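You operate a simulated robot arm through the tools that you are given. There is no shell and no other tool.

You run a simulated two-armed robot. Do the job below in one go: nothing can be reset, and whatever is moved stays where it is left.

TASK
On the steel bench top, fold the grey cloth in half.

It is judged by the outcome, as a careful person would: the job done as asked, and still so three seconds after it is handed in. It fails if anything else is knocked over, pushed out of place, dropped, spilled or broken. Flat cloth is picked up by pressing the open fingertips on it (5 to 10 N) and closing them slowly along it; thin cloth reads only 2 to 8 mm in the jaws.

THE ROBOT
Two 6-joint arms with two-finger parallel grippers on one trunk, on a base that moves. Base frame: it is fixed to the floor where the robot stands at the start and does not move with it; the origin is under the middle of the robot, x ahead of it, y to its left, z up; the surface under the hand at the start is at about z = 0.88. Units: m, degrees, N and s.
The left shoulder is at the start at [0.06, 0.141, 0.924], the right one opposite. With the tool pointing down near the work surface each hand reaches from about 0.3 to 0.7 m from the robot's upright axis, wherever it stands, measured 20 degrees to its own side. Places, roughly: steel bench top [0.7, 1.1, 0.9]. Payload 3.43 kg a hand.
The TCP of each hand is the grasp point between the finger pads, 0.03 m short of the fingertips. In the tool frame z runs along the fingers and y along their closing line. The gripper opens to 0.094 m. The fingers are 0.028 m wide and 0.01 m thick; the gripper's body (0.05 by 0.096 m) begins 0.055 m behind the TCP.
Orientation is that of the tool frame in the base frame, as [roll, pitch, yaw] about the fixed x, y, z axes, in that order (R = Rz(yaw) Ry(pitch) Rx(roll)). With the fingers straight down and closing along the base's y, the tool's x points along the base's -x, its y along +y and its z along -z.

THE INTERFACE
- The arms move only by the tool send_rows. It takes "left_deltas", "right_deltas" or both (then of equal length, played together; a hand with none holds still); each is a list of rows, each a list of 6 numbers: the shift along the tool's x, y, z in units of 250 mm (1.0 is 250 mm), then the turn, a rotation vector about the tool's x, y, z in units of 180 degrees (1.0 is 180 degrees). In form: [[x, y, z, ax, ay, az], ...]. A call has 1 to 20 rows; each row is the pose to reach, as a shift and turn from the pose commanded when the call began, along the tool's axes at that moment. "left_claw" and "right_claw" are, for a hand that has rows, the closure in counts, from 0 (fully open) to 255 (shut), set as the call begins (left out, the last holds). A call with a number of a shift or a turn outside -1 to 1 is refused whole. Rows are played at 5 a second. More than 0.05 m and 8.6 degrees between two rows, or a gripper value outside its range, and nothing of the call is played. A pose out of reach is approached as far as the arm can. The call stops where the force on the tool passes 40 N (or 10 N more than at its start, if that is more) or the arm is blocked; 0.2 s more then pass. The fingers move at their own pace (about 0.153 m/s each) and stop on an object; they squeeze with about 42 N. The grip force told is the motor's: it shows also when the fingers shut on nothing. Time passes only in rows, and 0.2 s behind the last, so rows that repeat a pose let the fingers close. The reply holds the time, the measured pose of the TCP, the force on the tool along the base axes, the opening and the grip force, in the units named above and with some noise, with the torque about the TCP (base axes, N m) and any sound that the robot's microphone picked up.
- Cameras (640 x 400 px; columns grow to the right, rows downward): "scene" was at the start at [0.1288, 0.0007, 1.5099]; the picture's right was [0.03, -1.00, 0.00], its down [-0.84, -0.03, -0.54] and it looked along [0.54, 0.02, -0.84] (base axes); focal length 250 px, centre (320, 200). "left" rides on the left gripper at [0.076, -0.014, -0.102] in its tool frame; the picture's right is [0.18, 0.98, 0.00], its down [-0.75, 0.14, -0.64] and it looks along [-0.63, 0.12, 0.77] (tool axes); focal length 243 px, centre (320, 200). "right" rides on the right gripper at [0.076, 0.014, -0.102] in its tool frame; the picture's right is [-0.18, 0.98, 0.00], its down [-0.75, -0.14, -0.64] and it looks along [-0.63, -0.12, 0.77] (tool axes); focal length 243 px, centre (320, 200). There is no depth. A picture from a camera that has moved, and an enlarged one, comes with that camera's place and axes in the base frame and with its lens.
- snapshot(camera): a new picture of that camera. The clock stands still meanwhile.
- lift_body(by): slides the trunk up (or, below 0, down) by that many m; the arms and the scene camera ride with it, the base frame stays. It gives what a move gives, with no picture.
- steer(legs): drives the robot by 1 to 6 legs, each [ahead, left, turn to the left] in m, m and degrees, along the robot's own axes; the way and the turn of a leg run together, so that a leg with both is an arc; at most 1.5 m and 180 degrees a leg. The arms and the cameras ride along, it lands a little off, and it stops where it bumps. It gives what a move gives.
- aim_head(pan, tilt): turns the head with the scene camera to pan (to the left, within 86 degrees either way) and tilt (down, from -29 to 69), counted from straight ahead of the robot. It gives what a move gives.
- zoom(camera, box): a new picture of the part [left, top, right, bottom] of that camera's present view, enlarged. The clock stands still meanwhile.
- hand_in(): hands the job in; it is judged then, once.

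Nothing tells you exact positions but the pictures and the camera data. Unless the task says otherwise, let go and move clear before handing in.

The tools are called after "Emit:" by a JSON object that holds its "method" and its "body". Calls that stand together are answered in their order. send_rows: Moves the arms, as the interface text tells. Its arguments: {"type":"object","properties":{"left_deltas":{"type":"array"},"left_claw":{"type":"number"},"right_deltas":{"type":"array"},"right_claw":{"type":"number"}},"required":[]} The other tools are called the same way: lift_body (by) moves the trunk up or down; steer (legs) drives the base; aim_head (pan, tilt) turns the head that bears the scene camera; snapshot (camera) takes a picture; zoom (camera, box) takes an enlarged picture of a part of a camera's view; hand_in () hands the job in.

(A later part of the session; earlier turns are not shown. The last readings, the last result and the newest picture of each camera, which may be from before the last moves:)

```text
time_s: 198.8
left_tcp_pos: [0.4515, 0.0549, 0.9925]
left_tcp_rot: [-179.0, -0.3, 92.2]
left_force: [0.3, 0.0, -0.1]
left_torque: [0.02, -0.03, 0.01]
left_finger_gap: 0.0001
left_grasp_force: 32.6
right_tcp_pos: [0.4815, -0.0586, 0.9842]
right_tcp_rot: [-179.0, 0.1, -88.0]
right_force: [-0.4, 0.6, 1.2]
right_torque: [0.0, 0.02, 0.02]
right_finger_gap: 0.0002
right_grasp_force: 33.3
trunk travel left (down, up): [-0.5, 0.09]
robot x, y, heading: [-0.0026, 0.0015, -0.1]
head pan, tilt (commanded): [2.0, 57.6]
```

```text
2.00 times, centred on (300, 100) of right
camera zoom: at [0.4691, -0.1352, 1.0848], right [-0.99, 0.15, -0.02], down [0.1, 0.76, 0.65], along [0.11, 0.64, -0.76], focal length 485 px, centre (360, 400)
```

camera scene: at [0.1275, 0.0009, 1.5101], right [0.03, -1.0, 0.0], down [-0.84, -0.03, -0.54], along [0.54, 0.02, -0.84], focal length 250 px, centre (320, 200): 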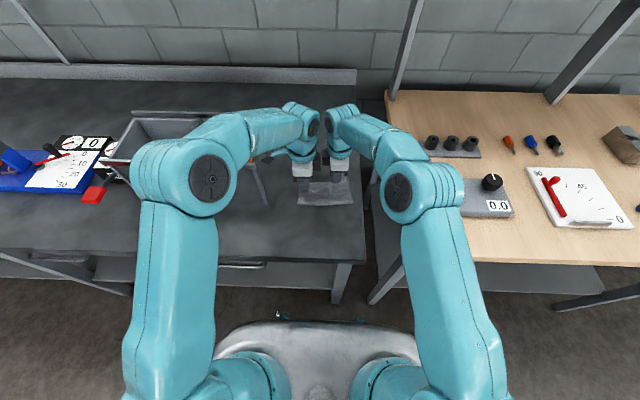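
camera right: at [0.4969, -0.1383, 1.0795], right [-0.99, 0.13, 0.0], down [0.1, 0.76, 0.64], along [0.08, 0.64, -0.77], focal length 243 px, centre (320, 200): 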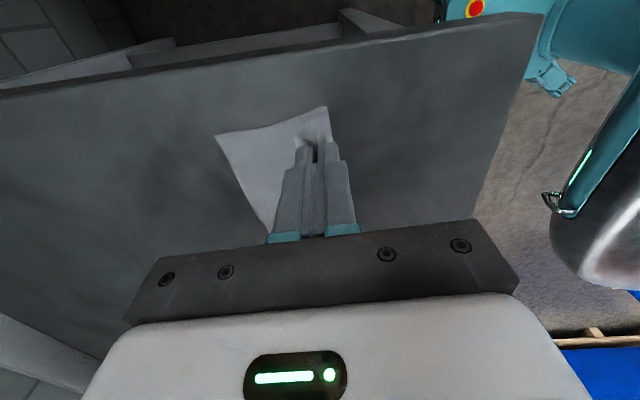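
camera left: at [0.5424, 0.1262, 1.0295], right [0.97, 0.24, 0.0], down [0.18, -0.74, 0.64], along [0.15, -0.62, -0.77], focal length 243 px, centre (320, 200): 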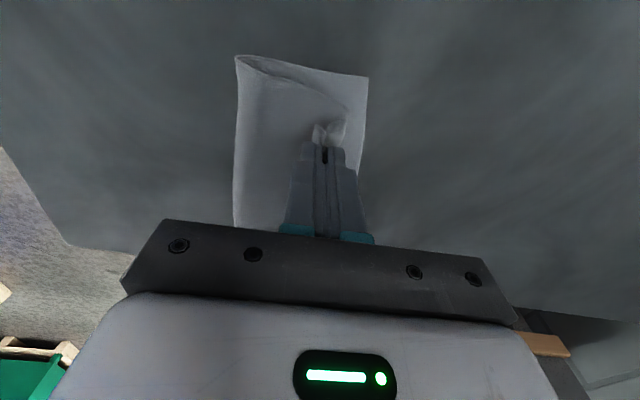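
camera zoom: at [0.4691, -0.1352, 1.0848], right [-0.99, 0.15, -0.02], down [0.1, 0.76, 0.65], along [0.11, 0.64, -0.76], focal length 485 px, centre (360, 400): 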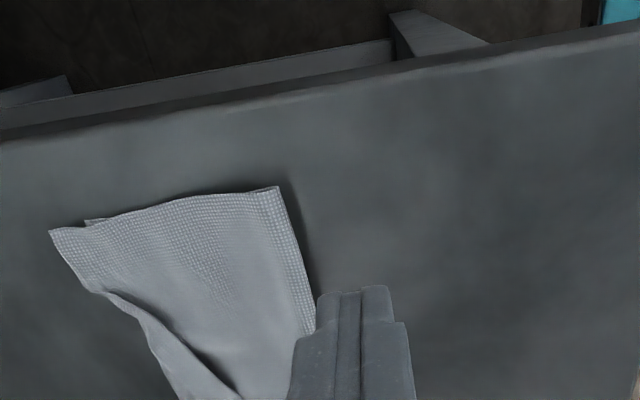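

Progress: the right third of the edge has stayed flipped and flat. Now I'll pin the right-hand side of the flap and do the long, low push on the left corner, with both hands at similar depth so they stay clear of each other.

Emit:
{"method": "send_rows", "body": {"left_deltas": [[-0.003, 0.09, 0, 0, 0, 0], [-0.006, 0.18, 0.02, 0, 0, 0], [-0.01, 0.27, 0.08, 0, 0, 0], [-0.0137, 0.35, 0.16, 0, 0, 0], [-0.0137, 0.36, 0.24, 0, 0, 0], [-0.0137, 0.36, 0.29, 0, 0, 0], [-0.0137, 0.36, 0.305, 0, 0, 0], [-0.0137, 0.36, 0.305, 0, 0, 0]], "right_deltas": [[0.01, -0.07, 0, 0, 0, 0], [0.02, -0.14, 0.03, 0, 0, 0], [0.03, -0.21, 0.08, 0, 0, 0], [0.0394, -0.28, 0.15, 0, 0, 0], [0.0394, -0.28, 0.217, 0, 0, 0], [0.0394, -0.28, 0.27, 0, 0, 0], [0.0394, -0.28, 0.285, 0, 0, 0], [0.0394, -0.28, 0.285, 0, 0, 0]]}}

Emit:
{"method": "zoom", "body": {"camera": "left", "box": [160, 20, 480, 220]}}

Emit:
{"method": "zoom", "body": {"camera": "scene", "box": [284, 165, 364, 215]}}

```text
time_s: 200.6
left_tcp_pos: [0.5405, 0.0519, 0.9125]
left_tcp_rot: [-178.8, -0.3, 92.1]
left_force: [-0.2, -0.8, 0.9]
left_torque: [0.0, 0.0, 0.02]
left_finger_gap: 0.0
left_grasp_force: 32.9
right_tcp_pos: [0.5543, -0.0668, 0.9134]
right_tcp_rot: [-179.2, 0.2, -88.0]
right_force: [0.5, 0.1, 0.1]
right_torque: [-0.02, 0.01, -0.02]
right_finger_gap: 0.0004
right_grasp_force: 33.2
trunk travel left (down, up): [-0.5, 0.09]
robot x, y, heading: [0.001, -0.0007, -0.1]
head pan, tilt (commanded): [2.0, 57.6]
```

```text
2.00 times, centred on (320, 120) of left
camera zoom: at [0.5263, 0.1275, 1.0159], right [0.98, 0.22, -0.02], down [0.18, -0.75, 0.63], along [0.13, -0.62, -0.77], focal length 485 px, centre (320, 360)
```

zoom: 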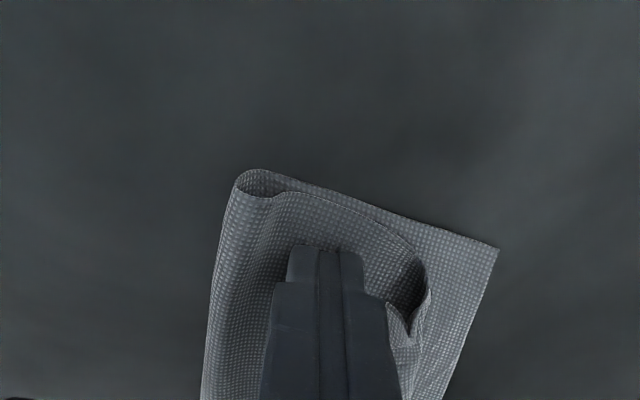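

```text
8.00 times, centred on (324, 190) of scene
camera zoom: at [0.13, 0.0006, 1.5098], right [0.03, -1.0, 0.0], down [-0.84, -0.03, -0.54], along [0.54, 0.02, -0.84], focal length 2003 px, centre (288, 280)
```

zoom: 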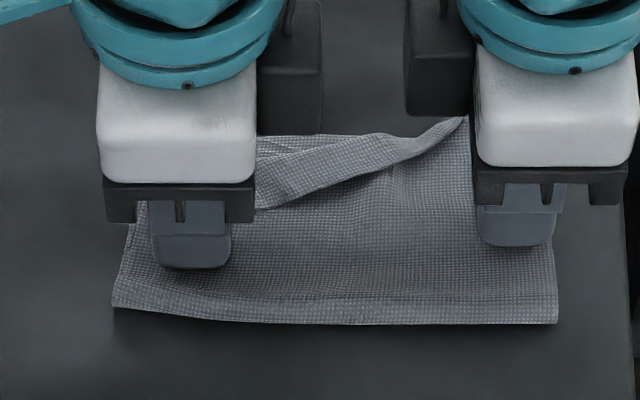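

Emit:
{"method": "send_rows", "body": {"left_deltas": [[0, 0, -0.006, 0, 0, 0], [0, 0, -0.006, 0, 0, 0], [0, 0, -0.006, 0, 0, 0]], "right_deltas": [[0, 0, 0.005, 0, 0, 0], [0, 0, 0.009, 0, 0, 0], [0, 0, 0.009, 0, 0, 0]]}}

Emit:
{"method": "send_rows", "body": {"right_deltas": [[0, 0, 0.002, 0, 0, 0], [0, 0, 0.003, 0, 0, 0], [0, 0, 0.003, 0, 0, 0]]}}

```text
time_s: 201.4
left_tcp_pos: [0.5393, 0.0521, 0.9147]
left_tcp_rot: [-179.0, -0.2, 92.1]
left_force: [0.4, -0.6, 0.3]
left_torque: [0.02, 0.03, 0.0]
left_finger_gap: 0.0003
left_grasp_force: 33.2
right_tcp_pos: [0.5539, -0.0683, 0.9129]
right_tcp_rot: [-179.0, 0.1, -87.9]
right_force: [-0.2, 0.5, 7.9]
right_torque: [-0.02, 0.03, -0.01]
right_finger_gap: 0.0
right_grasp_force: 32.6
trunk travel left (down, up): [-0.5, 0.09]
robot x, y, heading: [0.0025, 0.0014, -0.1]
head pan, tilt (commanded): [2.0, 57.6]
```

```text
time_s: 202.2
left_tcp_pos: [0.5384, 0.0521, 0.9161]
left_tcp_rot: [-179.0, -0.3, 92.1]
left_force: [-0.6, 0.2, 0.5]
left_torque: [0.01, -0.02, 0.0]
left_finger_gap: 0.0
left_grasp_force: 33.0
right_tcp_pos: [0.5545, -0.0673, 0.9125]
right_tcp_rot: [-178.8, 0.2, -87.8]
right_force: [3.4, -1.1, 21.6]
right_torque: [-0.19, 0.04, 0.05]
right_finger_gap: 0.0001
right_grasp_force: 32.9
trunk travel left (down, up): [-0.5, 0.09]
robot x, y, heading: [-0.0012, 0.0001, -0.2]
head pan, tilt (commanded): [2.0, 57.6]
```

The right pin holds at about 20 N. Now the low, long push on the left.

Emit:
{"method": "send_rows", "body": {"left_deltas": [[-0.001, 0.028, 0, 0, 0, 0], [-0.002, 0.056, 0, 0, 0, 0], [-0.003, 0.084, 0, 0, 0, 0], [-0.004, 0.112, 0, 0, 0, 0], [-0.005, 0.14, 0, 0, 0, 0], [-0.005, 0.14, 0, 0, 0, 0]]}}

Emit:
{"method": "zoom", "body": {"camera": "left", "box": [160, 20, 480, 220]}}

Emit:
{"method": "zoom", "body": {"camera": "scene", "box": [284, 165, 364, 215]}}

```text
time_s: 203.6
left_tcp_pos: [0.5737, 0.0531, 0.9143]
left_tcp_rot: [-179.0, -0.4, 92.0]
left_force: [0.9, 1.0, -0.4]
left_torque: [-0.01, 0.0, 0.02]
left_finger_gap: 0.0
left_grasp_force: 33.1
right_tcp_pos: [0.5528, -0.0671, 0.9111]
right_tcp_rot: [-178.9, 0.2, -87.9]
right_force: [4.5, -1.4, 29.5]
right_torque: [-0.17, -0.04, 0.03]
right_finger_gap: 0.0
right_grasp_force: 32.3
trunk travel left (down, up): [-0.5, 0.09]
robot x, y, heading: [-0.0021, -0.0022, -0.0]
head pan, tilt (commanded): [2.0, 57.6]
```

```text
2.00 times, centred on (320, 120) of left
camera zoom: at [0.5592, 0.1279, 1.0176], right [0.98, 0.22, -0.02], down [0.18, -0.75, 0.64], along [0.13, -0.62, -0.77], focal length 485 px, centre (320, 360)
```

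zoom: 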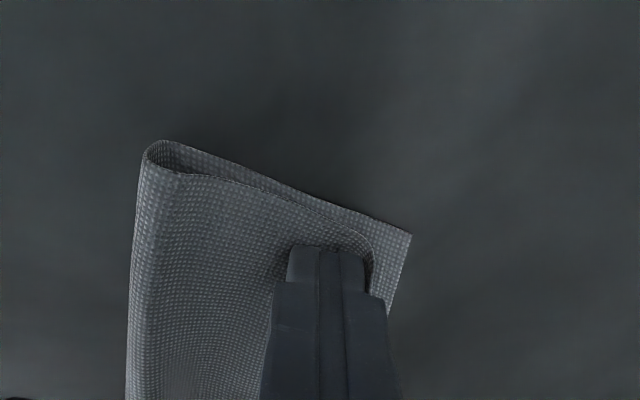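

```text
8.00 times, centred on (324, 190) of scene
camera zoom: at [0.1269, 0.001, 1.5101], right [0.03, -1.0, 0.0], down [-0.84, -0.03, -0.54], along [0.54, 0.02, -0.84], focal length 2003 px, centre (288, 280)
```

zoom: 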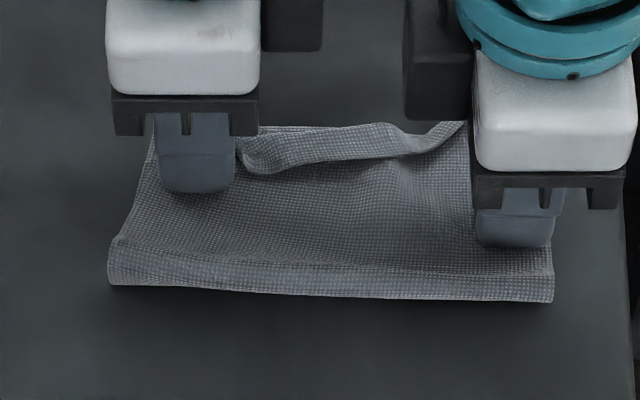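

The strip there is almost spent. I'll push another 20 mm, rising slightly at the end.

Emit:
{"method": "send_rows", "body": {"left_deltas": [[-0.001, 0.024, -0.004, 0, 0, 0], [-0.002, 0.048, -0.01, 0, 0, 0], [-0.003, 0.066, -0.016, 0, 0, 0], [-0.0035, 0.084, -0.02, 0, 0, 0], [-0.0035, 0.084, -0.02, 0, 0, 0]]}}

Emit:
{"method": "zoom", "body": {"camera": "left", "box": [160, 20, 480, 220]}}

Emit:
{"method": "zoom", "body": {"camera": "scene", "box": [284, 165, 364, 215]}}

```text
time_s: 204.8
left_tcp_pos: [0.5953, 0.0532, 0.9193]
left_tcp_rot: [-179.0, -0.3, 92.1]
left_force: [0.4, 0.4, 0.1]
left_torque: [0.01, 0.01, 0.02]
left_finger_gap: 0.0
left_grasp_force: 32.7
right_tcp_pos: [0.5535, -0.0679, 0.9107]
right_tcp_rot: [-178.8, 0.1, -87.9]
right_force: [4.7, -0.7, 29.9]
right_torque: [-0.14, 0.01, 0.04]
right_finger_gap: 0.0
right_grasp_force: 33.1
trunk travel left (down, up): [-0.5, 0.09]
robot x, y, heading: [-0.0003, -0.0011, 0.1]
head pan, tilt (commanded): [2.0, 57.6]
```

```text
2.00 times, centred on (320, 120) of left
camera zoom: at [0.5803, 0.1276, 1.0224], right [0.98, 0.22, -0.02], down [0.18, -0.75, 0.64], along [0.13, -0.62, -0.77], focal length 485 px, centre (320, 360)
```

zoom: 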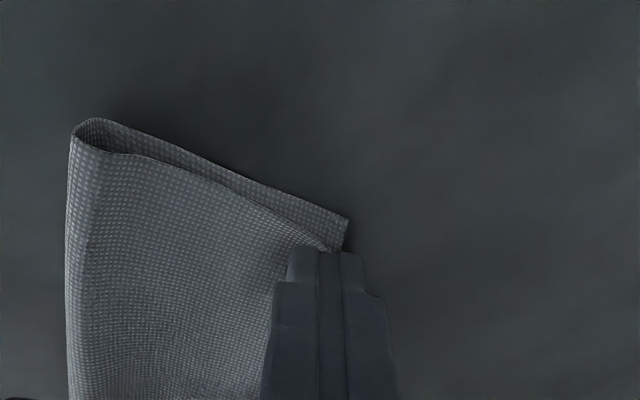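

```text
8.00 times, centred on (324, 190) of scene
camera zoom: at [0.1269, 0.001, 1.5101], right [0.03, -1.0, 0.0], down [-0.84, -0.03, -0.54], along [0.54, 0.02, -0.84], focal length 2003 px, centre (288, 280)
```

zoom: 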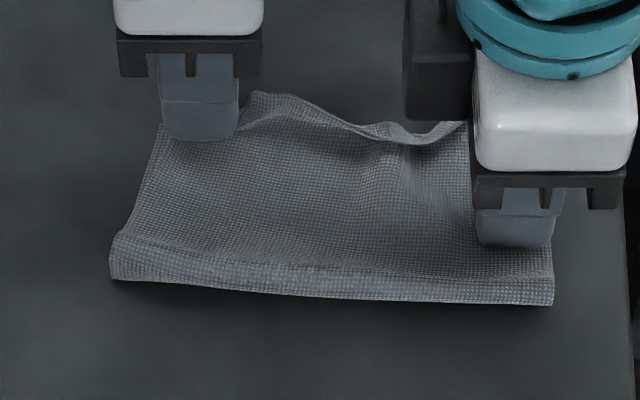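

The edge is flipping over now. I'll go a touch further and press it down.

Emit:
{"method": "send_rows", "body": {"left_deltas": [[-0.001, 0.016, 0, 0, 0, 0], [-0.0015, 0.03, 0.004, 0, 0, 0], [-0.0015, 0.034, 0.014, 0, 0, 0], [-0.0015, 0.034, 0.024, 0, 0, 0], [-0.0015, 0.034, 0.03, 0, 0, 0], [-0.0015, 0.034, 0.03, 0, 0, 0]]}}

Emit:
{"method": "zoom", "body": {"camera": "left", "box": [160, 20, 480, 220]}}

Emit:
{"method": "zoom", "body": {"camera": "scene", "box": [284, 165, 364, 215]}}

```text
time_s: 206.2
left_tcp_pos: [0.6037, 0.052, 0.9115]
left_tcp_rot: [-179.1, -0.3, 92.1]
left_force: [-0.3, 0.0, 0.9]
left_torque: [-0.02, 0.02, 0.02]
left_finger_gap: 0.0
left_grasp_force: 33.0
right_tcp_pos: [0.5533, -0.0663, 0.9109]
right_tcp_rot: [-178.9, 0.2, -87.9]
right_force: [5.7, -1.2, 29.0]
right_torque: [-0.14, -0.06, 0.03]
right_finger_gap: 0.0
right_grasp_force: 33.4
trunk travel left (down, up): [-0.5, 0.09]
robot x, y, heading: [0.0013, -0.0018, 0.2]
head pan, tilt (commanded): [2.0, 57.6]
```

```text
2.00 times, centred on (320, 120) of left
camera zoom: at [0.5886, 0.1278, 1.0149], right [0.98, 0.22, -0.02], down [0.18, -0.75, 0.64], along [0.13, -0.62, -0.77], focal length 485 px, centre (320, 360)
```

zoom: 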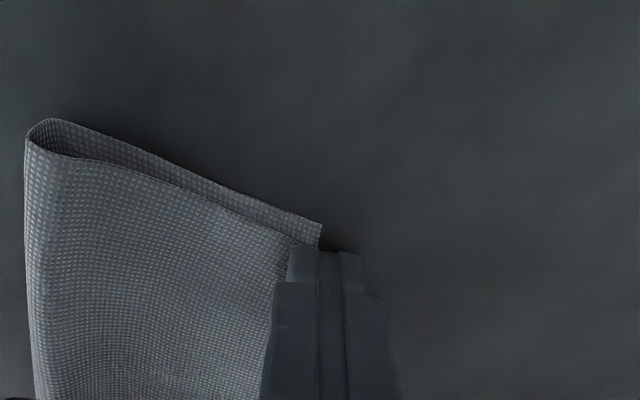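

```text
8.00 times, centred on (324, 190) of scene
camera zoom: at [0.1268, 0.001, 1.5102], right [0.03, -1.0, 0.0], down [-0.84, -0.03, -0.54], along [0.54, 0.02, -0.84], focal length 2003 px, centre (288, 280)
```

zoom: 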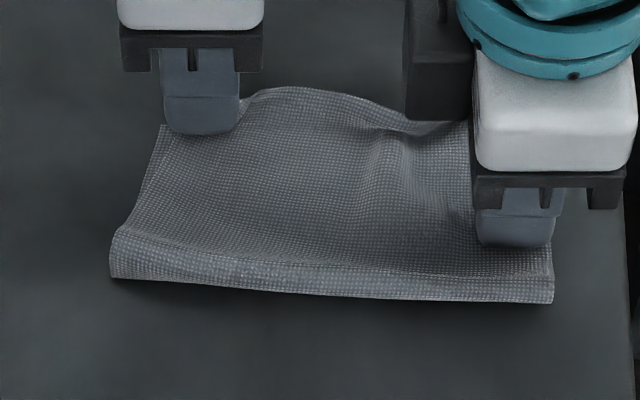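

The whole edge has flipped forward with no strip left on top. The flap now overshoots the bottom edge by about 2 cm in the middle because it was pulled taut. I'll relax it by drawing the left tip back a little with light pressure, then lift.

Emit:
{"method": "send_rows", "body": {"left_deltas": [[0, 0, 0.002, 0, 0, 0], [0, -0.012, 0.002, 0, 0, 0], [0, -0.024, 0.002, 0, 0, 0], [0, -0.036, 0.002, 0, 0, 0], [0, -0.036, 0.002, 0, 0, 0]]}}

Emit:
{"method": "send_rows", "body": {"left_deltas": [[0, 0, -0.02, 0, 0, 0], [0, 0, -0.06, 0, 0, 0], [0, 0, -0.14, 0, 0, 0], [0, -0.06, -0.24, 0, 0, 0], [0, -0.06, -0.24, 0, 0, 0]]}}

Emit:
{"method": "zoom", "body": {"camera": "left", "box": [160, 0, 480, 200]}}

Emit:
{"method": "zoom", "body": {"camera": "scene", "box": [284, 165, 364, 215]}}

```text
time_s: 207.4
left_tcp_pos: [0.5937, 0.0514, 0.9113]
left_tcp_rot: [-179.1, -0.3, 92.1]
left_force: [0.0, 1.4, 3.2]
left_torque: [0.01, -0.04, -0.04]
left_finger_gap: 0.0
left_grasp_force: 32.9
right_tcp_pos: [0.5535, -0.0671, 0.911]
right_tcp_rot: [-178.9, 0.3, -87.9]
right_force: [4.7, -0.6, 29.1]
right_torque: [-0.13, -0.07, -0.02]
right_finger_gap: 0.0001
right_grasp_force: 33.0
trunk travel left (down, up): [-0.5, 0.09]
robot x, y, heading: [-0.0008, -0.0023, 0.2]
head pan, tilt (commanded): [2.0, 57.6]
```

```text
time_s: 208.6
left_tcp_pos: [0.5792, 0.0512, 0.9727]
left_tcp_rot: [-179.0, -0.3, 92.1]
left_force: [0.5, -0.4, 0.2]
left_torque: [0.04, -0.02, 0.01]
left_finger_gap: 0.0002
left_grasp_force: 32.7
right_tcp_pos: [0.5533, -0.0668, 0.9114]
right_tcp_rot: [-179.0, 0.2, -87.9]
right_force: [1.8, 0.3, 29.9]
right_torque: [-0.16, 0.05, 0.05]
right_finger_gap: 0.0001
right_grasp_force: 33.1
trunk travel left (down, up): [-0.5, 0.09]
robot x, y, heading: [0.0005, 0.0027, 0.2]
head pan, tilt (commanded): [2.0, 57.6]
```

```text
2.00 times, centred on (320, 100) of left
camera zoom: at [0.5646, 0.1265, 1.0752], right [0.98, 0.22, -0.02], down [0.18, -0.75, 0.64], along [0.13, -0.62, -0.77], focal length 485 px, centre (320, 400)
```

zoom: 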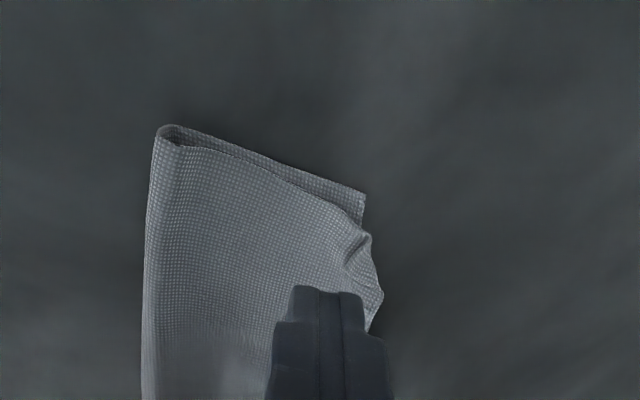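

```text
8.00 times, centred on (324, 190) of scene
camera zoom: at [0.1263, 0.001, 1.5102], right [0.03, -1.0, 0.0], down [-0.84, -0.03, -0.54], along [0.54, 0.02, -0.84], focal length 2003 px, centre (288, 280)
```

zoom: 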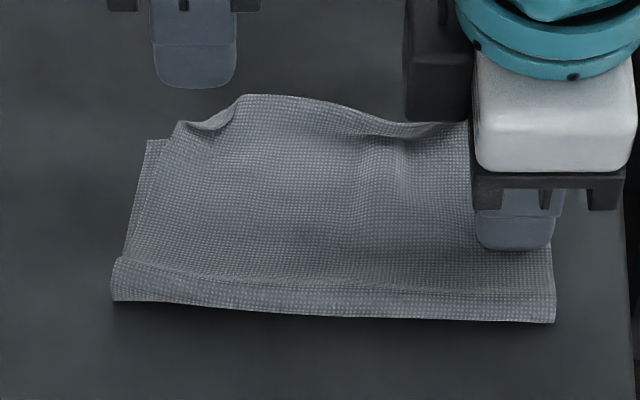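

Excellent: the flap now lies flat with its edge forward, only slightly wrinkled at the left corner. I'll lift the right hand too and move both aside for a full look.

Emit:
{"method": "send_rows", "body": {"left_deltas": [[0.01, -0.1, -0.06, 0, 0, 0], [0.03, -0.22, -0.12, 0, 0, 0], [0.06, -0.36, -0.2, 0, 0, 0], [0.12, -0.5, -0.24, 0, 0, 0], [0.26, -0.56, -0.24, 0, 0, 0], [0.4, -0.6, -0.24, 0, 0, 0]], "right_deltas": [[0, 0, -0.04, 0, 0, 0], [0, 0, -0.14, 0, 0, 0], [0, 0, -0.26, 0, 0, 0], [0.08, 0.06, -0.38, 0, 0, 0], [0.2, 0.14, -0.48, 0, 0, 0], [0.34, 0.22, -0.5, 0, 0, 0]]}}

Emit:
{"method": "zoom", "body": {"camera": "scene", "box": [284, 165, 364, 215]}}

```text
time_s: 210.0
left_tcp_pos: [0.4263, 0.1457, 1.0358]
left_tcp_rot: [-179.0, -0.4, 92.1]
left_force: [0.2, -0.4, -0.1]
left_torque: [-0.01, -0.04, 0.01]
left_finger_gap: 0.0
left_grasp_force: 33.1
right_tcp_pos: [0.5003, -0.1558, 1.036]
right_tcp_rot: [-179.0, 0.3, -87.9]
right_force: [0.2, -1.3, -0.5]
right_torque: [-0.02, -0.02, -0.01]
right_finger_gap: 0.0
right_grasp_force: 32.7
trunk travel left (down, up): [-0.5, 0.09]
robot x, y, heading: [0.0007, -0.0018, -0.1]
head pan, tilt (commanded): [2.0, 57.6]
```

```text
8.00 times, centred on (324, 190) of scene
camera zoom: at [0.1266, -0.0003, 1.5101], right [0.04, -1.0, 0.0], down [-0.84, -0.03, -0.54], along [0.54, 0.02, -0.84], focal length 2003 px, centre (288, 280)
```

zoom: 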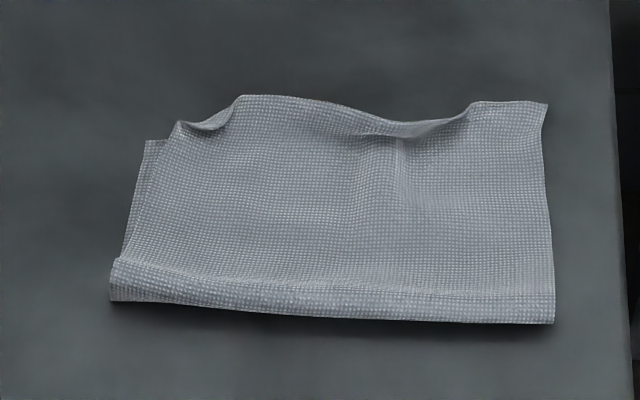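

This is now a proper half-fold: the fold is at x of about 0.51, the moved edge lies along the far edge within 0.5–1.5 cm, and only a small curl remains in the edge right of centre. I'll look closely from the wrist camera.

Emit:
{"method": "zoom", "body": {"camera": "right", "box": [120, 20, 440, 220]}}

Emit:
{"method": "zoom", "body": {"camera": "scene", "box": [300, 165, 356, 200]}}

Emit:
{"method": "snapshot", "body": {"camera": "scene"}}

```text
2.00 times, centred on (280, 120) of right
camera zoom: at [0.4881, -0.2336, 1.1375], right [-0.99, 0.15, -0.02], down [0.1, 0.76, 0.65], along [0.11, 0.64, -0.76], focal length 485 px, centre (400, 360)
```

zoom: 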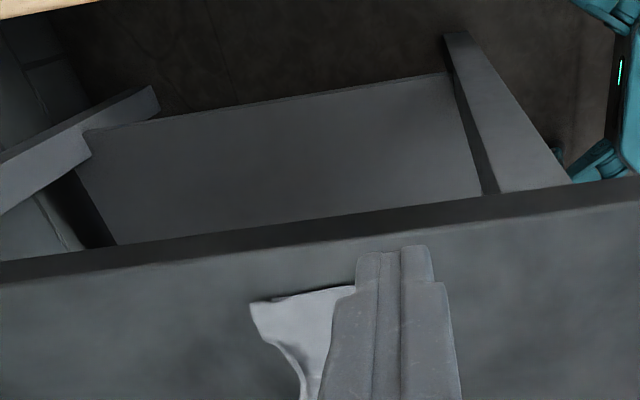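

```text
11.43 times, centred on (328, 182) of scene
camera zoom: at [0.1266, -0.0003, 1.5101], right [0.04, -1.0, 0.0], down [-0.84, -0.03, -0.54], along [0.54, 0.02, -0.84], focal length 2861 px, centre (229, 400)
```

zoom: 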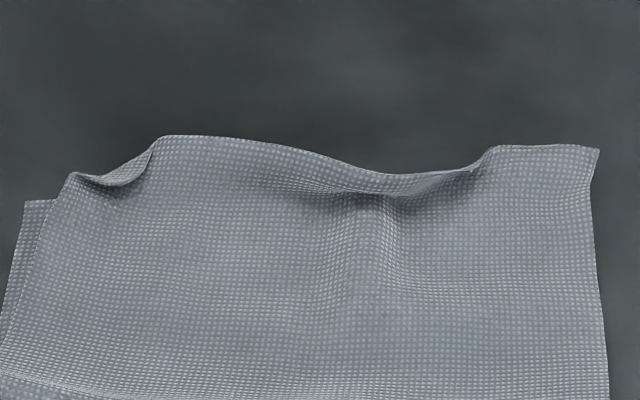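

```text
taken
camera scene: at [0.1266, -0.0003, 1.5101], right [0.04, -1.0, 0.0], down [-0.84, -0.03, -0.54], along [0.54, 0.02, -0.84], focal length 250 px, centre (320, 200)
```

scene: 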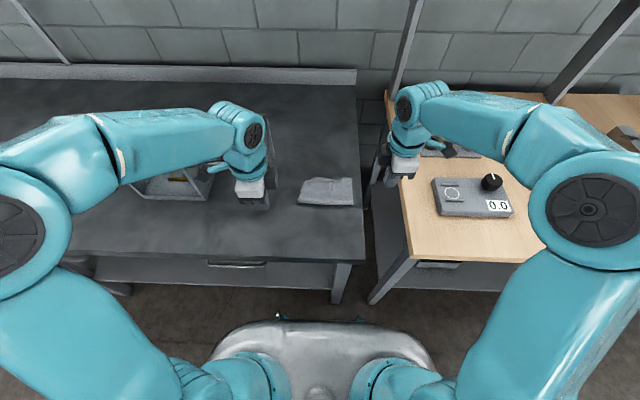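

Only a small raised wave right of centre and a little dog-ear at the left corner remain. I'll iron the wave with the right hand alone: rear finger pressing as the pin, front finger opening forward over the edge.

Emit:
{"method": "send_rows", "body": {"right_deltas": [[-0.1, -0.05, 0, 0, 0, 0], [-0.2, -0.1, 0.02, 0, 0, 0], [-0.3, -0.15, 0.08, 0, 0, 0], [-0.4, -0.2, 0.16, 0, 0, 0], [-0.5018, -0.2655, 0.25, 0, 0, 0], [-0.5018, -0.2655, 0.36, 0, 0, 0], [-0.5018, -0.2655, 0.44, 0, 0, 0], [-0.5018, -0.2655, 0.474, 0, 0, 0], [-0.5018, -0.2655, 0.474, 0, 0, 0]]}}

Emit:
{"method": "zoom", "body": {"camera": "right", "box": [160, 20, 480, 220]}}

Emit:
{"method": "zoom", "body": {"camera": "scene", "box": [284, 165, 364, 215]}}

```text
time_s: 212.0
left_tcp_pos: [0.4274, 0.1458, 1.0346]
left_tcp_rot: [-179.0, -0.3, 92.0]
left_force: [-0.2, 0.5, -0.4]
left_torque: [-0.02, -0.03, -0.02]
left_finger_gap: 0.0002
left_grasp_force: 33.0
right_tcp_pos: [0.5638, -0.0262, 0.9171]
right_tcp_rot: [-179.1, 0.3, -87.9]
right_force: [0.8, 1.1, 0.2]
right_torque: [0.01, 0.01, 0.01]
right_finger_gap: 0.0002
right_grasp_force: 33.6
trunk travel left (down, up): [-0.5, 0.09]
robot x, y, heading: [0.0037, -0.0011, 0.1]
head pan, tilt (commanded): [2.0, 57.6]
```

```text
2.00 times, centred on (320, 120) of right
camera zoom: at [0.5512, -0.1027, 1.0188], right [-0.99, 0.15, -0.01], down [0.1, 0.76, 0.65], along [0.11, 0.64, -0.76], focal length 485 px, centre (320, 360)
```

zoom: 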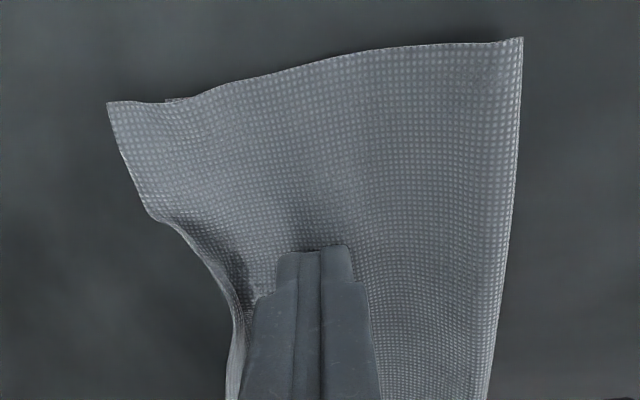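

```text
8.00 times, centred on (324, 190) of scene
camera zoom: at [0.1285, 0.001, 1.5099], right [0.04, -1.0, 0.0], down [-0.84, -0.03, -0.54], along [0.54, 0.02, -0.84], focal length 2003 px, centre (288, 280)
```

zoom: 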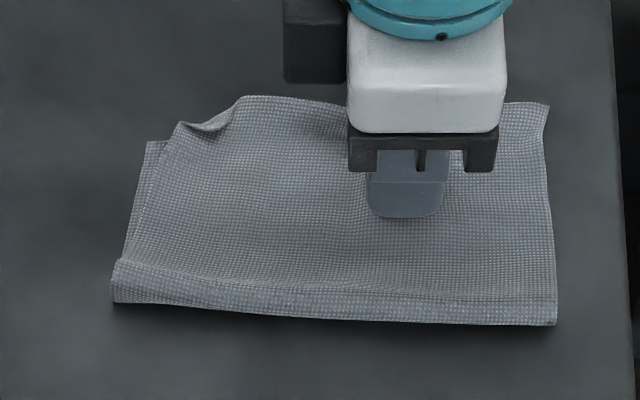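

From here the right corner sits directly over the bottom corner sideways, just 15 mm ahead. The raised wave is right in front of the fingers. I'll press lightly and then open forward over it.

Emit:
{"method": "send_rows", "body": {"right_deltas": [[0, 0, 0.008, 0, 0, 0], [0, 0, 0.015, 0, 0, 0], [0, 0, 0.015, 0, 0, 0]]}}

Emit:
{"method": "send_rows", "body": {"right_deltas": [[0, 0, 0.003, 0, 0, 0], [0, 0, 0.005, 0, 0, 0], [0, 0, 0.005, 0, 0, 0]]}}

```text
time_s: 212.8
left_tcp_pos: [0.4281, 0.1457, 1.0351]
left_tcp_rot: [-179.1, -0.3, 92.1]
left_force: [-0.5, 0.1, -0.2]
left_torque: [0.0, -0.01, -0.01]
left_finger_gap: 0.0
left_grasp_force: 33.1
right_tcp_pos: [0.5634, -0.0268, 0.9131]
right_tcp_rot: [-179.1, 0.2, -88.0]
right_force: [-0.3, 0.3, -0.1]
right_torque: [-0.02, 0.03, 0.0]
right_finger_gap: 0.0
right_grasp_force: 32.9
trunk travel left (down, up): [-0.5, 0.09]
robot x, y, heading: [-0.0012, 0.0007, 0.2]
head pan, tilt (commanded): [2.0, 57.6]
```

```text
time_s: 213.6
left_tcp_pos: [0.4282, 0.145, 1.0342]
left_tcp_rot: [-178.9, -0.2, 92.1]
left_force: [-0.5, -0.2, 0.4]
left_torque: [0.03, -0.01, 0.01]
left_finger_gap: 0.0
left_grasp_force: 33.1
right_tcp_pos: [0.565, -0.0256, 0.9128]
right_tcp_rot: [-179.1, 0.2, -87.9]
right_force: [-0.4, -0.3, -0.1]
right_torque: [-0.02, 0.01, 0.01]
right_finger_gap: 0.0
right_grasp_force: 32.8
trunk travel left (down, up): [-0.5, 0.09]
robot x, y, heading: [-0.0017, -0.0035, -0.0]
head pan, tilt (commanded): [2.0, 57.6]
```

Emit:
{"method": "send_rows", "body": {"right_deltas": [[0, 0, 0.002, 0, 0, 0], [0, 0, 0.004, 0, 0, 0], [0, 0, 0.004, 0, 0, 0]]}}

```text
time_s: 214.4
left_tcp_pos: [0.4279, 0.1458, 1.0365]
left_tcp_rot: [-178.9, -0.2, 92.1]
left_force: [-0.6, -0.3, -0.4]
left_torque: [-0.04, -0.04, 0.0]
left_finger_gap: 0.0
left_grasp_force: 32.3
right_tcp_pos: [0.5634, -0.0272, 0.9123]
right_tcp_rot: [-179.1, 0.2, -87.9]
right_force: [0.0, 0.8, 5.8]
right_torque: [0.0, 0.06, -0.03]
right_finger_gap: 0.0
right_grasp_force: 33.1
trunk travel left (down, up): [-0.5, 0.09]
robot x, y, heading: [-0.0024, -0.0004, 0.1]
head pan, tilt (commanded): [2.0, 57.6]
```

Contact at 6 N. Now I'll open step by step while advancing, so the rear finger stays in place.

Emit:
{"method": "send_rows", "body": {"right_deltas": [[0, -0.01, 0, 0, 0, 0], [0, -0.02, 0, 0, 0, 0]], "right_claw": 228}}

Emit:
{"method": "send_rows", "body": {"right_deltas": [[0, -0.01, 0, 0, 0, 0], [0, -0.02, 0, 0, 0, 0]], "right_claw": 201}}

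Emit:
{"method": "send_rows", "body": {"right_deltas": [[0, -0.01, 0, 0, 0, 0], [0, -0.02, 0, 0, 0, 0]], "right_claw": 174}}

Emit:
{"method": "zoom", "body": {"camera": "right", "box": [160, 20, 480, 220]}}

```text
time_s: 215.0
left_tcp_pos: [0.4276, 0.146, 1.0344]
left_tcp_rot: [-179.0, -0.4, 92.1]
left_force: [0.4, 0.2, -0.7]
left_torque: [0.02, 0.0, -0.01]
left_finger_gap: 0.0
left_grasp_force: 32.9
right_tcp_pos: [0.5679, -0.0263, 0.9109]
right_tcp_rot: [-179.1, 0.3, -87.9]
right_force: [-0.3, 0.2, 5.0]
right_torque: [0.01, 0.07, 0.01]
right_finger_gap: 0.0103
right_grasp_force: 0.1
trunk travel left (down, up): [-0.5, 0.09]
robot x, y, heading: [0.0001, 0.0014, 0.2]
head pan, tilt (commanded): [2.0, 57.6]
```

```text
time_s: 215.6
left_tcp_pos: [0.4276, 0.1449, 1.0358]
left_tcp_rot: [-178.9, -0.3, 92.1]
left_force: [0.1, 0.4, 0.3]
left_torque: [0.0, 0.0, -0.01]
left_finger_gap: 0.0003
left_grasp_force: 32.9
right_tcp_pos: [0.5734, -0.027, 0.9122]
right_tcp_rot: [-179.1, 0.2, -88.0]
right_force: [-0.3, 0.1, 5.1]
right_torque: [-0.01, 0.07, -0.01]
right_finger_gap: 0.0195
right_grasp_force: 0.0
trunk travel left (down, up): [-0.5, 0.09]
robot x, y, heading: [-0.0008, 0.0012, -0.2]
head pan, tilt (commanded): [2.0, 57.6]
```

```text
time_s: 216.2
left_tcp_pos: [0.4274, 0.1469, 1.0343]
left_tcp_rot: [-179.1, -0.3, 92.2]
left_force: [0.2, -0.3, 0.2]
left_torque: [0.02, -0.01, 0.02]
left_finger_gap: 0.0
left_grasp_force: 32.3
right_tcp_pos: [0.5783, -0.0257, 0.9122]
right_tcp_rot: [-179.0, 0.1, -87.9]
right_force: [-0.9, 0.6, 5.5]
right_torque: [0.02, 0.17, -0.03]
right_finger_gap: 0.0303
right_grasp_force: 0.0
trunk travel left (down, up): [-0.5, 0.09]
robot x, y, heading: [-0.0028, 0.0009, -0.2]
head pan, tilt (commanded): [2.0, 57.6]
```

```text
2.00 times, centred on (320, 120) of right
camera zoom: at [0.5663, -0.1027, 1.0131], right [-0.99, 0.15, -0.01], down [0.1, 0.76, 0.65], along [0.11, 0.64, -0.76], focal length 485 px, centre (320, 360)
```

zoom: 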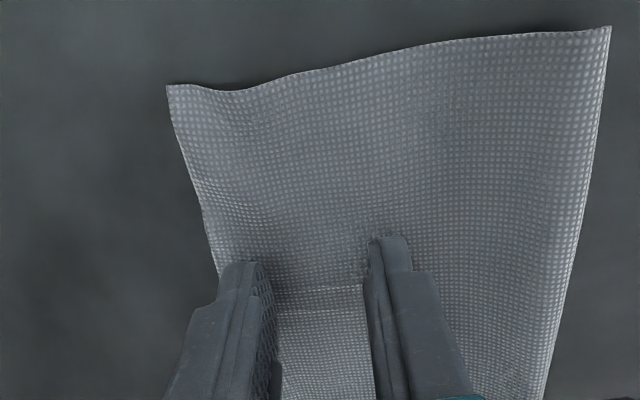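

The edge ahead of the front finger is straightening. I see a faint line between the fingers, so I'll check it from above.

Emit:
{"method": "zoom", "body": {"camera": "scene", "box": [292, 165, 356, 205]}}

Emit:
{"method": "zoom", "body": {"camera": "right", "box": [240, 120, 400, 220]}}

```text
10.00 times, centred on (324, 185) of scene
camera zoom: at [0.1286, 0.0008, 1.5099], right [0.03, -1.0, 0.0], down [-0.84, -0.03, -0.54], along [0.54, 0.02, -0.84], focal length 2504 px, centre (280, 350)
```

zoom: 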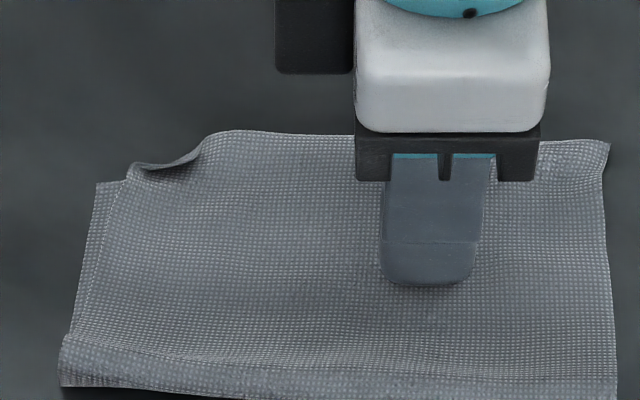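

```text
4.00 times, centred on (320, 170) of right
camera zoom: at [0.5663, -0.1027, 1.0131], right [-0.99, 0.15, -0.01], down [0.1, 0.76, 0.65], along [0.11, 0.64, -0.76], focal length 970 px, centre (320, 320)
```

zoom: 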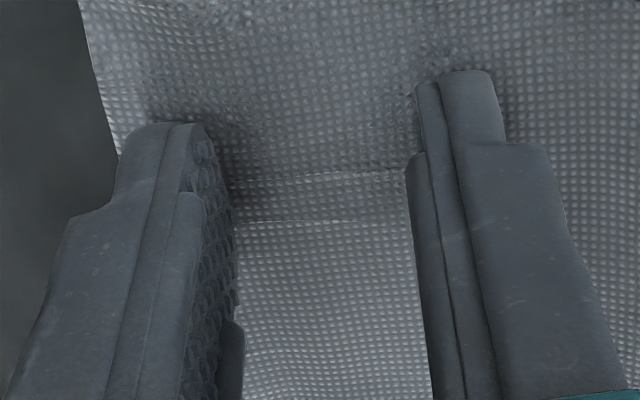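

That was only shading; the cloth there is flat and the edge is straight now. I'll lift the right hand and do the same with the left hand on the left corner's dog-ear.

Emit:
{"method": "send_rows", "body": {"right_deltas": [[0, 0, -0.03, 0, 0, 0], [0, 0, -0.1, 0, 0, 0], [0, 0, -0.22, 0, 0, 0], [0.1, 0.04, -0.34, 0, 0, 0], [0.24, 0.1, -0.44, 0, 0, 0], [0.4, 0.16, -0.48, 0, 0, 0], [0.54, 0.22, -0.48, 0, 0, 0]]}}

Emit:
{"method": "zoom", "body": {"camera": "scene", "box": [284, 165, 364, 215]}}

```text
time_s: 217.8
left_tcp_pos: [0.4276, 0.1444, 1.0359]
left_tcp_rot: [-179.0, -0.4, 92.1]
left_force: [0.3, -0.7, -0.1]
left_torque: [-0.01, 0.01, 0.02]
left_finger_gap: 0.0003
left_grasp_force: 33.1
right_tcp_pos: [0.5274, -0.1632, 1.0304]
right_tcp_rot: [-179.1, 0.2, -87.9]
right_force: [0.7, 0.1, -0.1]
right_torque: [0.02, 0.02, -0.02]
right_finger_gap: 0.0299
right_grasp_force: 0.1
trunk travel left (down, up): [-0.5, 0.09]
robot x, y, heading: [-0.0015, -0.0008, 0.0]
head pan, tilt (commanded): [2.0, 57.6]
```

```text
8.00 times, centred on (324, 190) of scene
camera zoom: at [0.1282, 0.0002, 1.51], right [0.04, -1.0, 0.0], down [-0.84, -0.03, -0.54], along [0.54, 0.02, -0.84], focal length 2003 px, centre (288, 280)
```

zoom: 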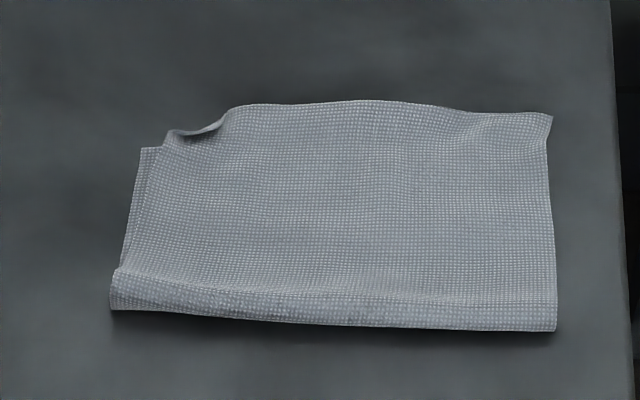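

Nearly perfect. Only the left corner has a small dog-ear. I'll bring the left hand over, staying clear of the rack, and iron that corner forward the same way.

Emit:
{"method": "send_rows", "body": {"left_deltas": [[-0.126, -0.005, 0, 0, 0, 0], [-0.252, -0.009, 0, 0, 0, 0], [-0.3773, -0.0138, 0, 0, 0, 0], [-0.381, 0.1, 0.04, 0, 0, 0], [-0.385, 0.22, 0.1, 0, 0, 0], [-0.389, 0.34, 0.16, 0, 0, 0], [-0.393, 0.45, 0.24, 0, 0, 0], [-0.3976, 0.5394, 0.32, 0, 0, 0], [-0.3976, 0.5394, 0.41, 0, 0, 0], [-0.3976, 0.5394, 0.474, 0, 0, 0], [-0.3976, 0.5394, 0.474, 0, 0, 0]]}}

Emit:
{"method": "zoom", "body": {"camera": "left", "box": [160, 20, 480, 220]}}

```text
time_s: 220.2
left_tcp_pos: [0.5653, 0.0526, 0.9126]
left_tcp_rot: [-179.0, -0.3, 92.0]
left_force: [0.8, 0.1, 1.3]
left_torque: [-0.02, 0.01, 0.01]
left_finger_gap: 0.0
left_grasp_force: 32.9
right_tcp_pos: [0.5294, -0.1628, 1.0308]
right_tcp_rot: [-179.0, 0.2, -87.9]
right_force: [0.2, -0.2, 0.4]
right_torque: [-0.03, -0.02, 0.03]
right_finger_gap: 0.0302
right_grasp_force: 0.0
trunk travel left (down, up): [-0.5, 0.09]
robot x, y, heading: [0.0029, 0.0026, -0.1]
head pan, tilt (commanded): [2.0, 57.6]
```

```text
2.00 times, centred on (320, 120) of left
camera zoom: at [0.5507, 0.1278, 1.015], right [0.98, 0.22, -0.02], down [0.18, -0.75, 0.64], along [0.13, -0.62, -0.77], focal length 485 px, centre (320, 360)
```

zoom: 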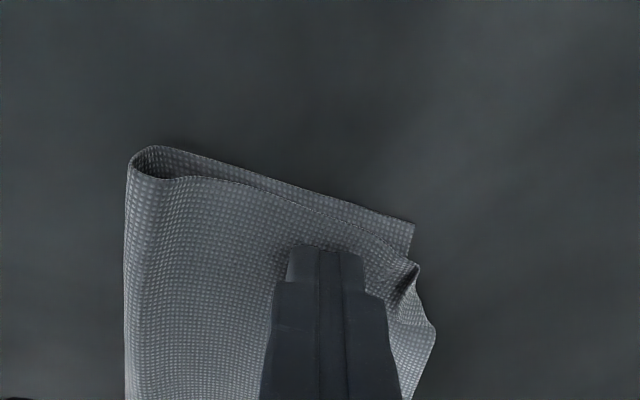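

The curl is right in front of the fingers. I'll press slightly and open forward step by step.

Emit:
{"method": "send_rows", "body": {"left_deltas": [[0, 0, 0.002, 0, 0, 0], [0, 0, 0.002, 0, 0, 0]]}}

Emit:
{"method": "send_rows", "body": {"left_deltas": [[0, 0.01, 0, 0, 0, 0], [0, 0.02, 0, 0, 0, 0]], "left_claw": 228}}

Emit:
{"method": "send_rows", "body": {"left_deltas": [[0, 0.01, 0, 0, 0, 0], [0, 0.02, 0, 0, 0, 0]], "left_claw": 201}}

Emit:
{"method": "send_rows", "body": {"left_deltas": [[0, 0.01, 0, 0, 0, 0], [0, 0.02, 0, 0, 0, 0]], "left_claw": 174}}

Emit:
{"method": "zoom", "body": {"camera": "left", "box": [160, 20, 480, 220]}}

Emit:
{"method": "zoom", "body": {"camera": "scene", "box": [284, 165, 364, 215]}}

```text
time_s: 220.8
left_tcp_pos: [0.5649, 0.0529, 0.9121]
left_tcp_rot: [-178.9, -0.3, 92.0]
left_force: [0.3, 0.5, 0.4]
left_torque: [0.06, 0.01, 0.03]
left_finger_gap: 0.0003
left_grasp_force: 33.3
right_tcp_pos: [0.5287, -0.1635, 1.0302]
right_tcp_rot: [-179.2, 0.1, -87.9]
right_force: [-0.1, 0.8, 0.1]
right_torque: [0.02, 0.01, 0.0]
right_finger_gap: 0.03
right_grasp_force: 0.0
trunk travel left (down, up): [-0.5, 0.09]
robot x, y, heading: [0.0002, -0.0013, 0.2]
head pan, tilt (commanded): [2.0, 57.6]
```

```text
time_s: 221.4
left_tcp_pos: [0.5691, 0.0514, 0.9119]
left_tcp_rot: [-178.9, -0.3, 92.2]
left_force: [0.3, -0.3, 0.7]
left_torque: [0.02, 0.0, -0.02]
left_finger_gap: 0.0098
left_grasp_force: 0.0
right_tcp_pos: [0.5284, -0.1629, 1.0302]
right_tcp_rot: [-179.1, 0.2, -87.8]
right_force: [0.6, -0.8, 0.0]
right_torque: [0.0, 0.02, 0.01]
right_finger_gap: 0.0301
right_grasp_force: 0.1
trunk travel left (down, up): [-0.5, 0.09]
robot x, y, heading: [0.0005, 0.0032, 0.1]
head pan, tilt (commanded): [2.0, 57.6]
```

```text
time_s: 222.0
left_tcp_pos: [0.5747, 0.0529, 0.9117]
left_tcp_rot: [-179.0, -0.3, 92.1]
left_force: [0.6, 0.3, 1.6]
left_torque: [0.02, -0.01, -0.01]
left_finger_gap: 0.0195
left_grasp_force: 0.0
right_tcp_pos: [0.528, -0.1634, 1.03]
right_tcp_rot: [-179.1, 0.2, -87.9]
right_force: [-0.4, 0.0, -0.7]
right_torque: [-0.02, 0.0, 0.02]
right_finger_gap: 0.0297
right_grasp_force: 0.1
trunk travel left (down, up): [-0.5, 0.09]
robot x, y, heading: [0.0022, 0.0005, 0.1]
head pan, tilt (commanded): [2.0, 57.6]
```

```text
time_s: 222.6
left_tcp_pos: [0.5796, 0.0514, 0.911]
left_tcp_rot: [-178.9, -0.3, 92.1]
left_force: [0.3, -1.0, 1.8]
left_torque: [0.03, -0.05, -0.02]
left_finger_gap: 0.0298
left_grasp_force: 0.2
right_tcp_pos: [0.5281, -0.1624, 1.0292]
right_tcp_rot: [-179.1, 0.1, -87.9]
right_force: [0.9, 0.3, 0.4]
right_torque: [-0.01, 0.03, 0.02]
right_finger_gap: 0.0298
right_grasp_force: 0.1
trunk travel left (down, up): [-0.5, 0.09]
robot x, y, heading: [0.0014, -0.0004, 0.1]
head pan, tilt (commanded): [2.0, 57.6]
```

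```text
2.00 times, centred on (320, 120) of left
camera zoom: at [0.5653, 0.1272, 1.015], right [0.98, 0.22, -0.02], down [0.18, -0.75, 0.63], along [0.13, -0.62, -0.77], focal length 485 px, centre (320, 360)
```

zoom: 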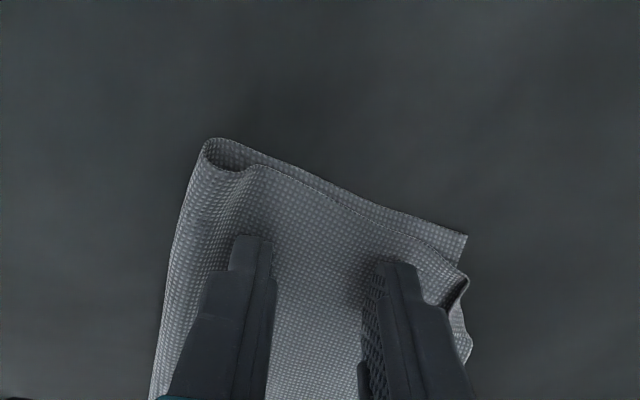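

```text
8.00 times, centred on (324, 190) of scene
camera zoom: at [0.1287, 0.0007, 1.5099], right [0.04, -1.0, 0.0], down [-0.84, -0.03, -0.54], along [0.54, 0.02, -0.84], focal length 2003 px, centre (288, 280)
```

zoom: 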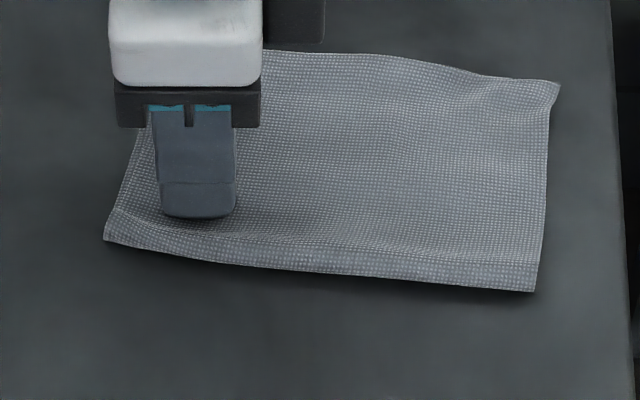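

The pin was too light this time, and a slight tilt in the left hand let the front finger drag the whole cloth forward about 2.5 cm. The fold itself is intact. I'll lift, level the hand and look.

Emit:
{"method": "send_rows", "body": {"left_deltas": [[0, 0, -0.03, -0.003, 0, 0], [0, 0, -0.08, -0.0061, 0, 0], [0, -0.02, -0.16, -0.0061, 0, 0], [0, -0.12, -0.2, -0.0061, 0, 0], [0, -0.24, -0.22, -0.0061, 0, 0], [0, -0.24, -0.22, -0.0061, 0, 0]]}}

Emit:
{"method": "zoom", "body": {"camera": "scene", "box": [284, 150, 364, 200]}}

Emit:
{"method": "zoom", "body": {"camera": "left", "box": [180, 0, 500, 200]}}

```text
time_s: 224.0
left_tcp_pos: [0.5231, 0.0489, 0.9677]
left_tcp_rot: [179.9, -0.3, 92.1]
left_force: [0.9, -0.3, 0.3]
left_torque: [0.0, -0.02, -0.01]
left_finger_gap: 0.0295
left_grasp_force: 0.1
right_tcp_pos: [0.5299, -0.1639, 1.0288]
right_tcp_rot: [-179.2, 0.1, -87.9]
right_force: [0.1, 0.2, -0.2]
right_torque: [0.0, 0.02, 0.04]
right_finger_gap: 0.0301
right_grasp_force: 0.0
trunk travel left (down, up): [-0.5, 0.09]
robot x, y, heading: [-0.0028, 0.0027, 0.1]
head pan, tilt (commanded): [2.0, 57.6]
```

```text
8.00 times, centred on (324, 175) of scene
camera zoom: at [0.1304, 0.0007, 1.5097], right [0.03, -1.0, 0.0], down [-0.84, -0.03, -0.53], along [0.53, 0.02, -0.84], focal length 2003 px, centre (288, 400)
```

zoom: 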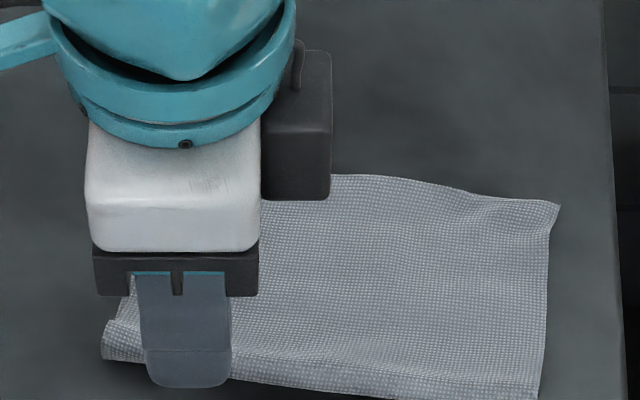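

```text
2.00 times, centred on (340, 100) of left
camera zoom: at [0.5064, 0.1247, 1.0698], right [0.98, 0.22, 0.0], down [0.17, -0.75, 0.64], along [0.14, -0.62, -0.77], focal length 485 px, centre (280, 400)
```

zoom: 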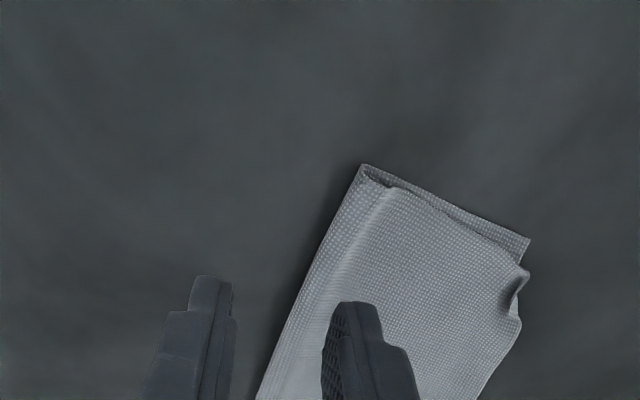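

Only a small tuck at the left corner is left. I'll use the reliable method again: pin the right side of the flap with the right hand and push the tuck forward with the left fingertips, low.

Emit:
{"method": "send_rows", "body": {"left_deltas": [[-0.001, 0.06, -0.02, 0, 0, 0], [-0.002, 0.13, -0.02, 0, 0, 0], [-0.004, 0.2, 0.02, 0, 0, 0], [-0.0055, 0.25, 0.08, 0, 0, 0], [-0.0055, 0.25, 0.14, 0, 0, 0], [-0.0055, 0.25, 0.19, 0, 0, 0], [-0.0055, 0.25, 0.206, 0, 0, 0], [-0.0055, 0.25, 0.206, 0, 0, 0]], "right_deltas": [[-0.1, -0.045, 0, 0, 0, 0], [-0.2, -0.09, 0.04, 0, 0, 0], [-0.3, -0.135, 0.1, 0, 0, 0], [-0.4014, -0.1752, 0.2, 0, 0, 0], [-0.4014, -0.1752, 0.3, 0, 0, 0], [-0.4014, -0.1752, 0.39, 0, 0, 0], [-0.4014, -0.1752, 0.45, 0, 0, 0], [-0.4014, -0.1752, 0.455, 0, 0, 0]], "left_claw": 255, "right_claw": 255}}

Emit:
{"method": "zoom", "body": {"camera": "left", "box": [160, 20, 480, 220]}}

Emit:
{"method": "zoom", "body": {"camera": "scene", "box": [284, 150, 364, 200]}}

```text
time_s: 225.8
left_tcp_pos: [0.5841, 0.0513, 0.9157]
left_tcp_rot: [180.0, -0.3, 92.0]
left_force: [0.4, 0.2, 0.9]
left_torque: [0.01, 0.0, 0.03]
left_finger_gap: 0.0
left_grasp_force: 33.4
right_tcp_pos: [0.5692, -0.0602, 0.9163]
right_tcp_rot: [-179.2, 0.1, -87.9]
right_force: [0.1, -1.0, -0.9]
right_torque: [0.0, -0.01, 0.02]
right_finger_gap: 0.0
right_grasp_force: 33.0
trunk travel left (down, up): [-0.5, 0.09]
robot x, y, heading: [-0.0009, 0.0011, 0.1]
head pan, tilt (commanded): [2.0, 57.6]
```

```text
2.00 times, centred on (320, 120) of left
camera zoom: at [0.5672, 0.1269, 1.0193], right [0.98, 0.22, 0.0], down [0.17, -0.75, 0.64], along [0.14, -0.62, -0.77], focal length 485 px, centre (320, 360)
```

zoom: 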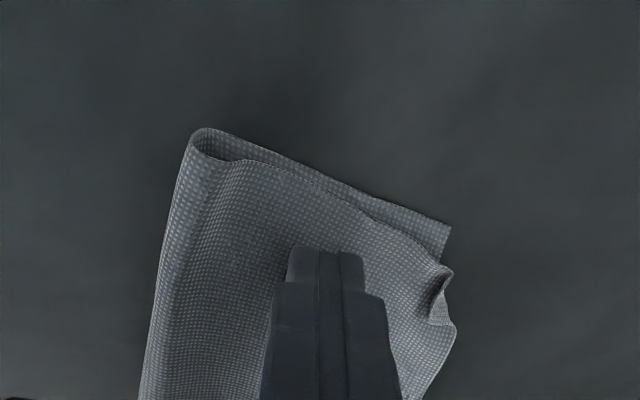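

```text
8.00 times, centred on (324, 175) of scene
camera zoom: at [0.1296, 0.0014, 1.5098], right [0.04, -1.0, 0.0], down [-0.84, -0.03, -0.54], along [0.54, 0.02, -0.84], focal length 2003 px, centre (288, 400)
```

zoom: 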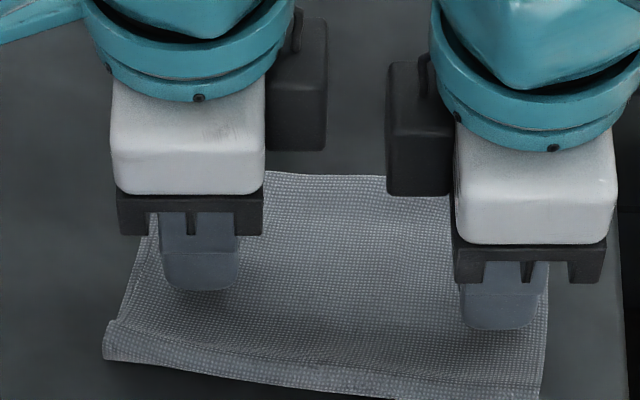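

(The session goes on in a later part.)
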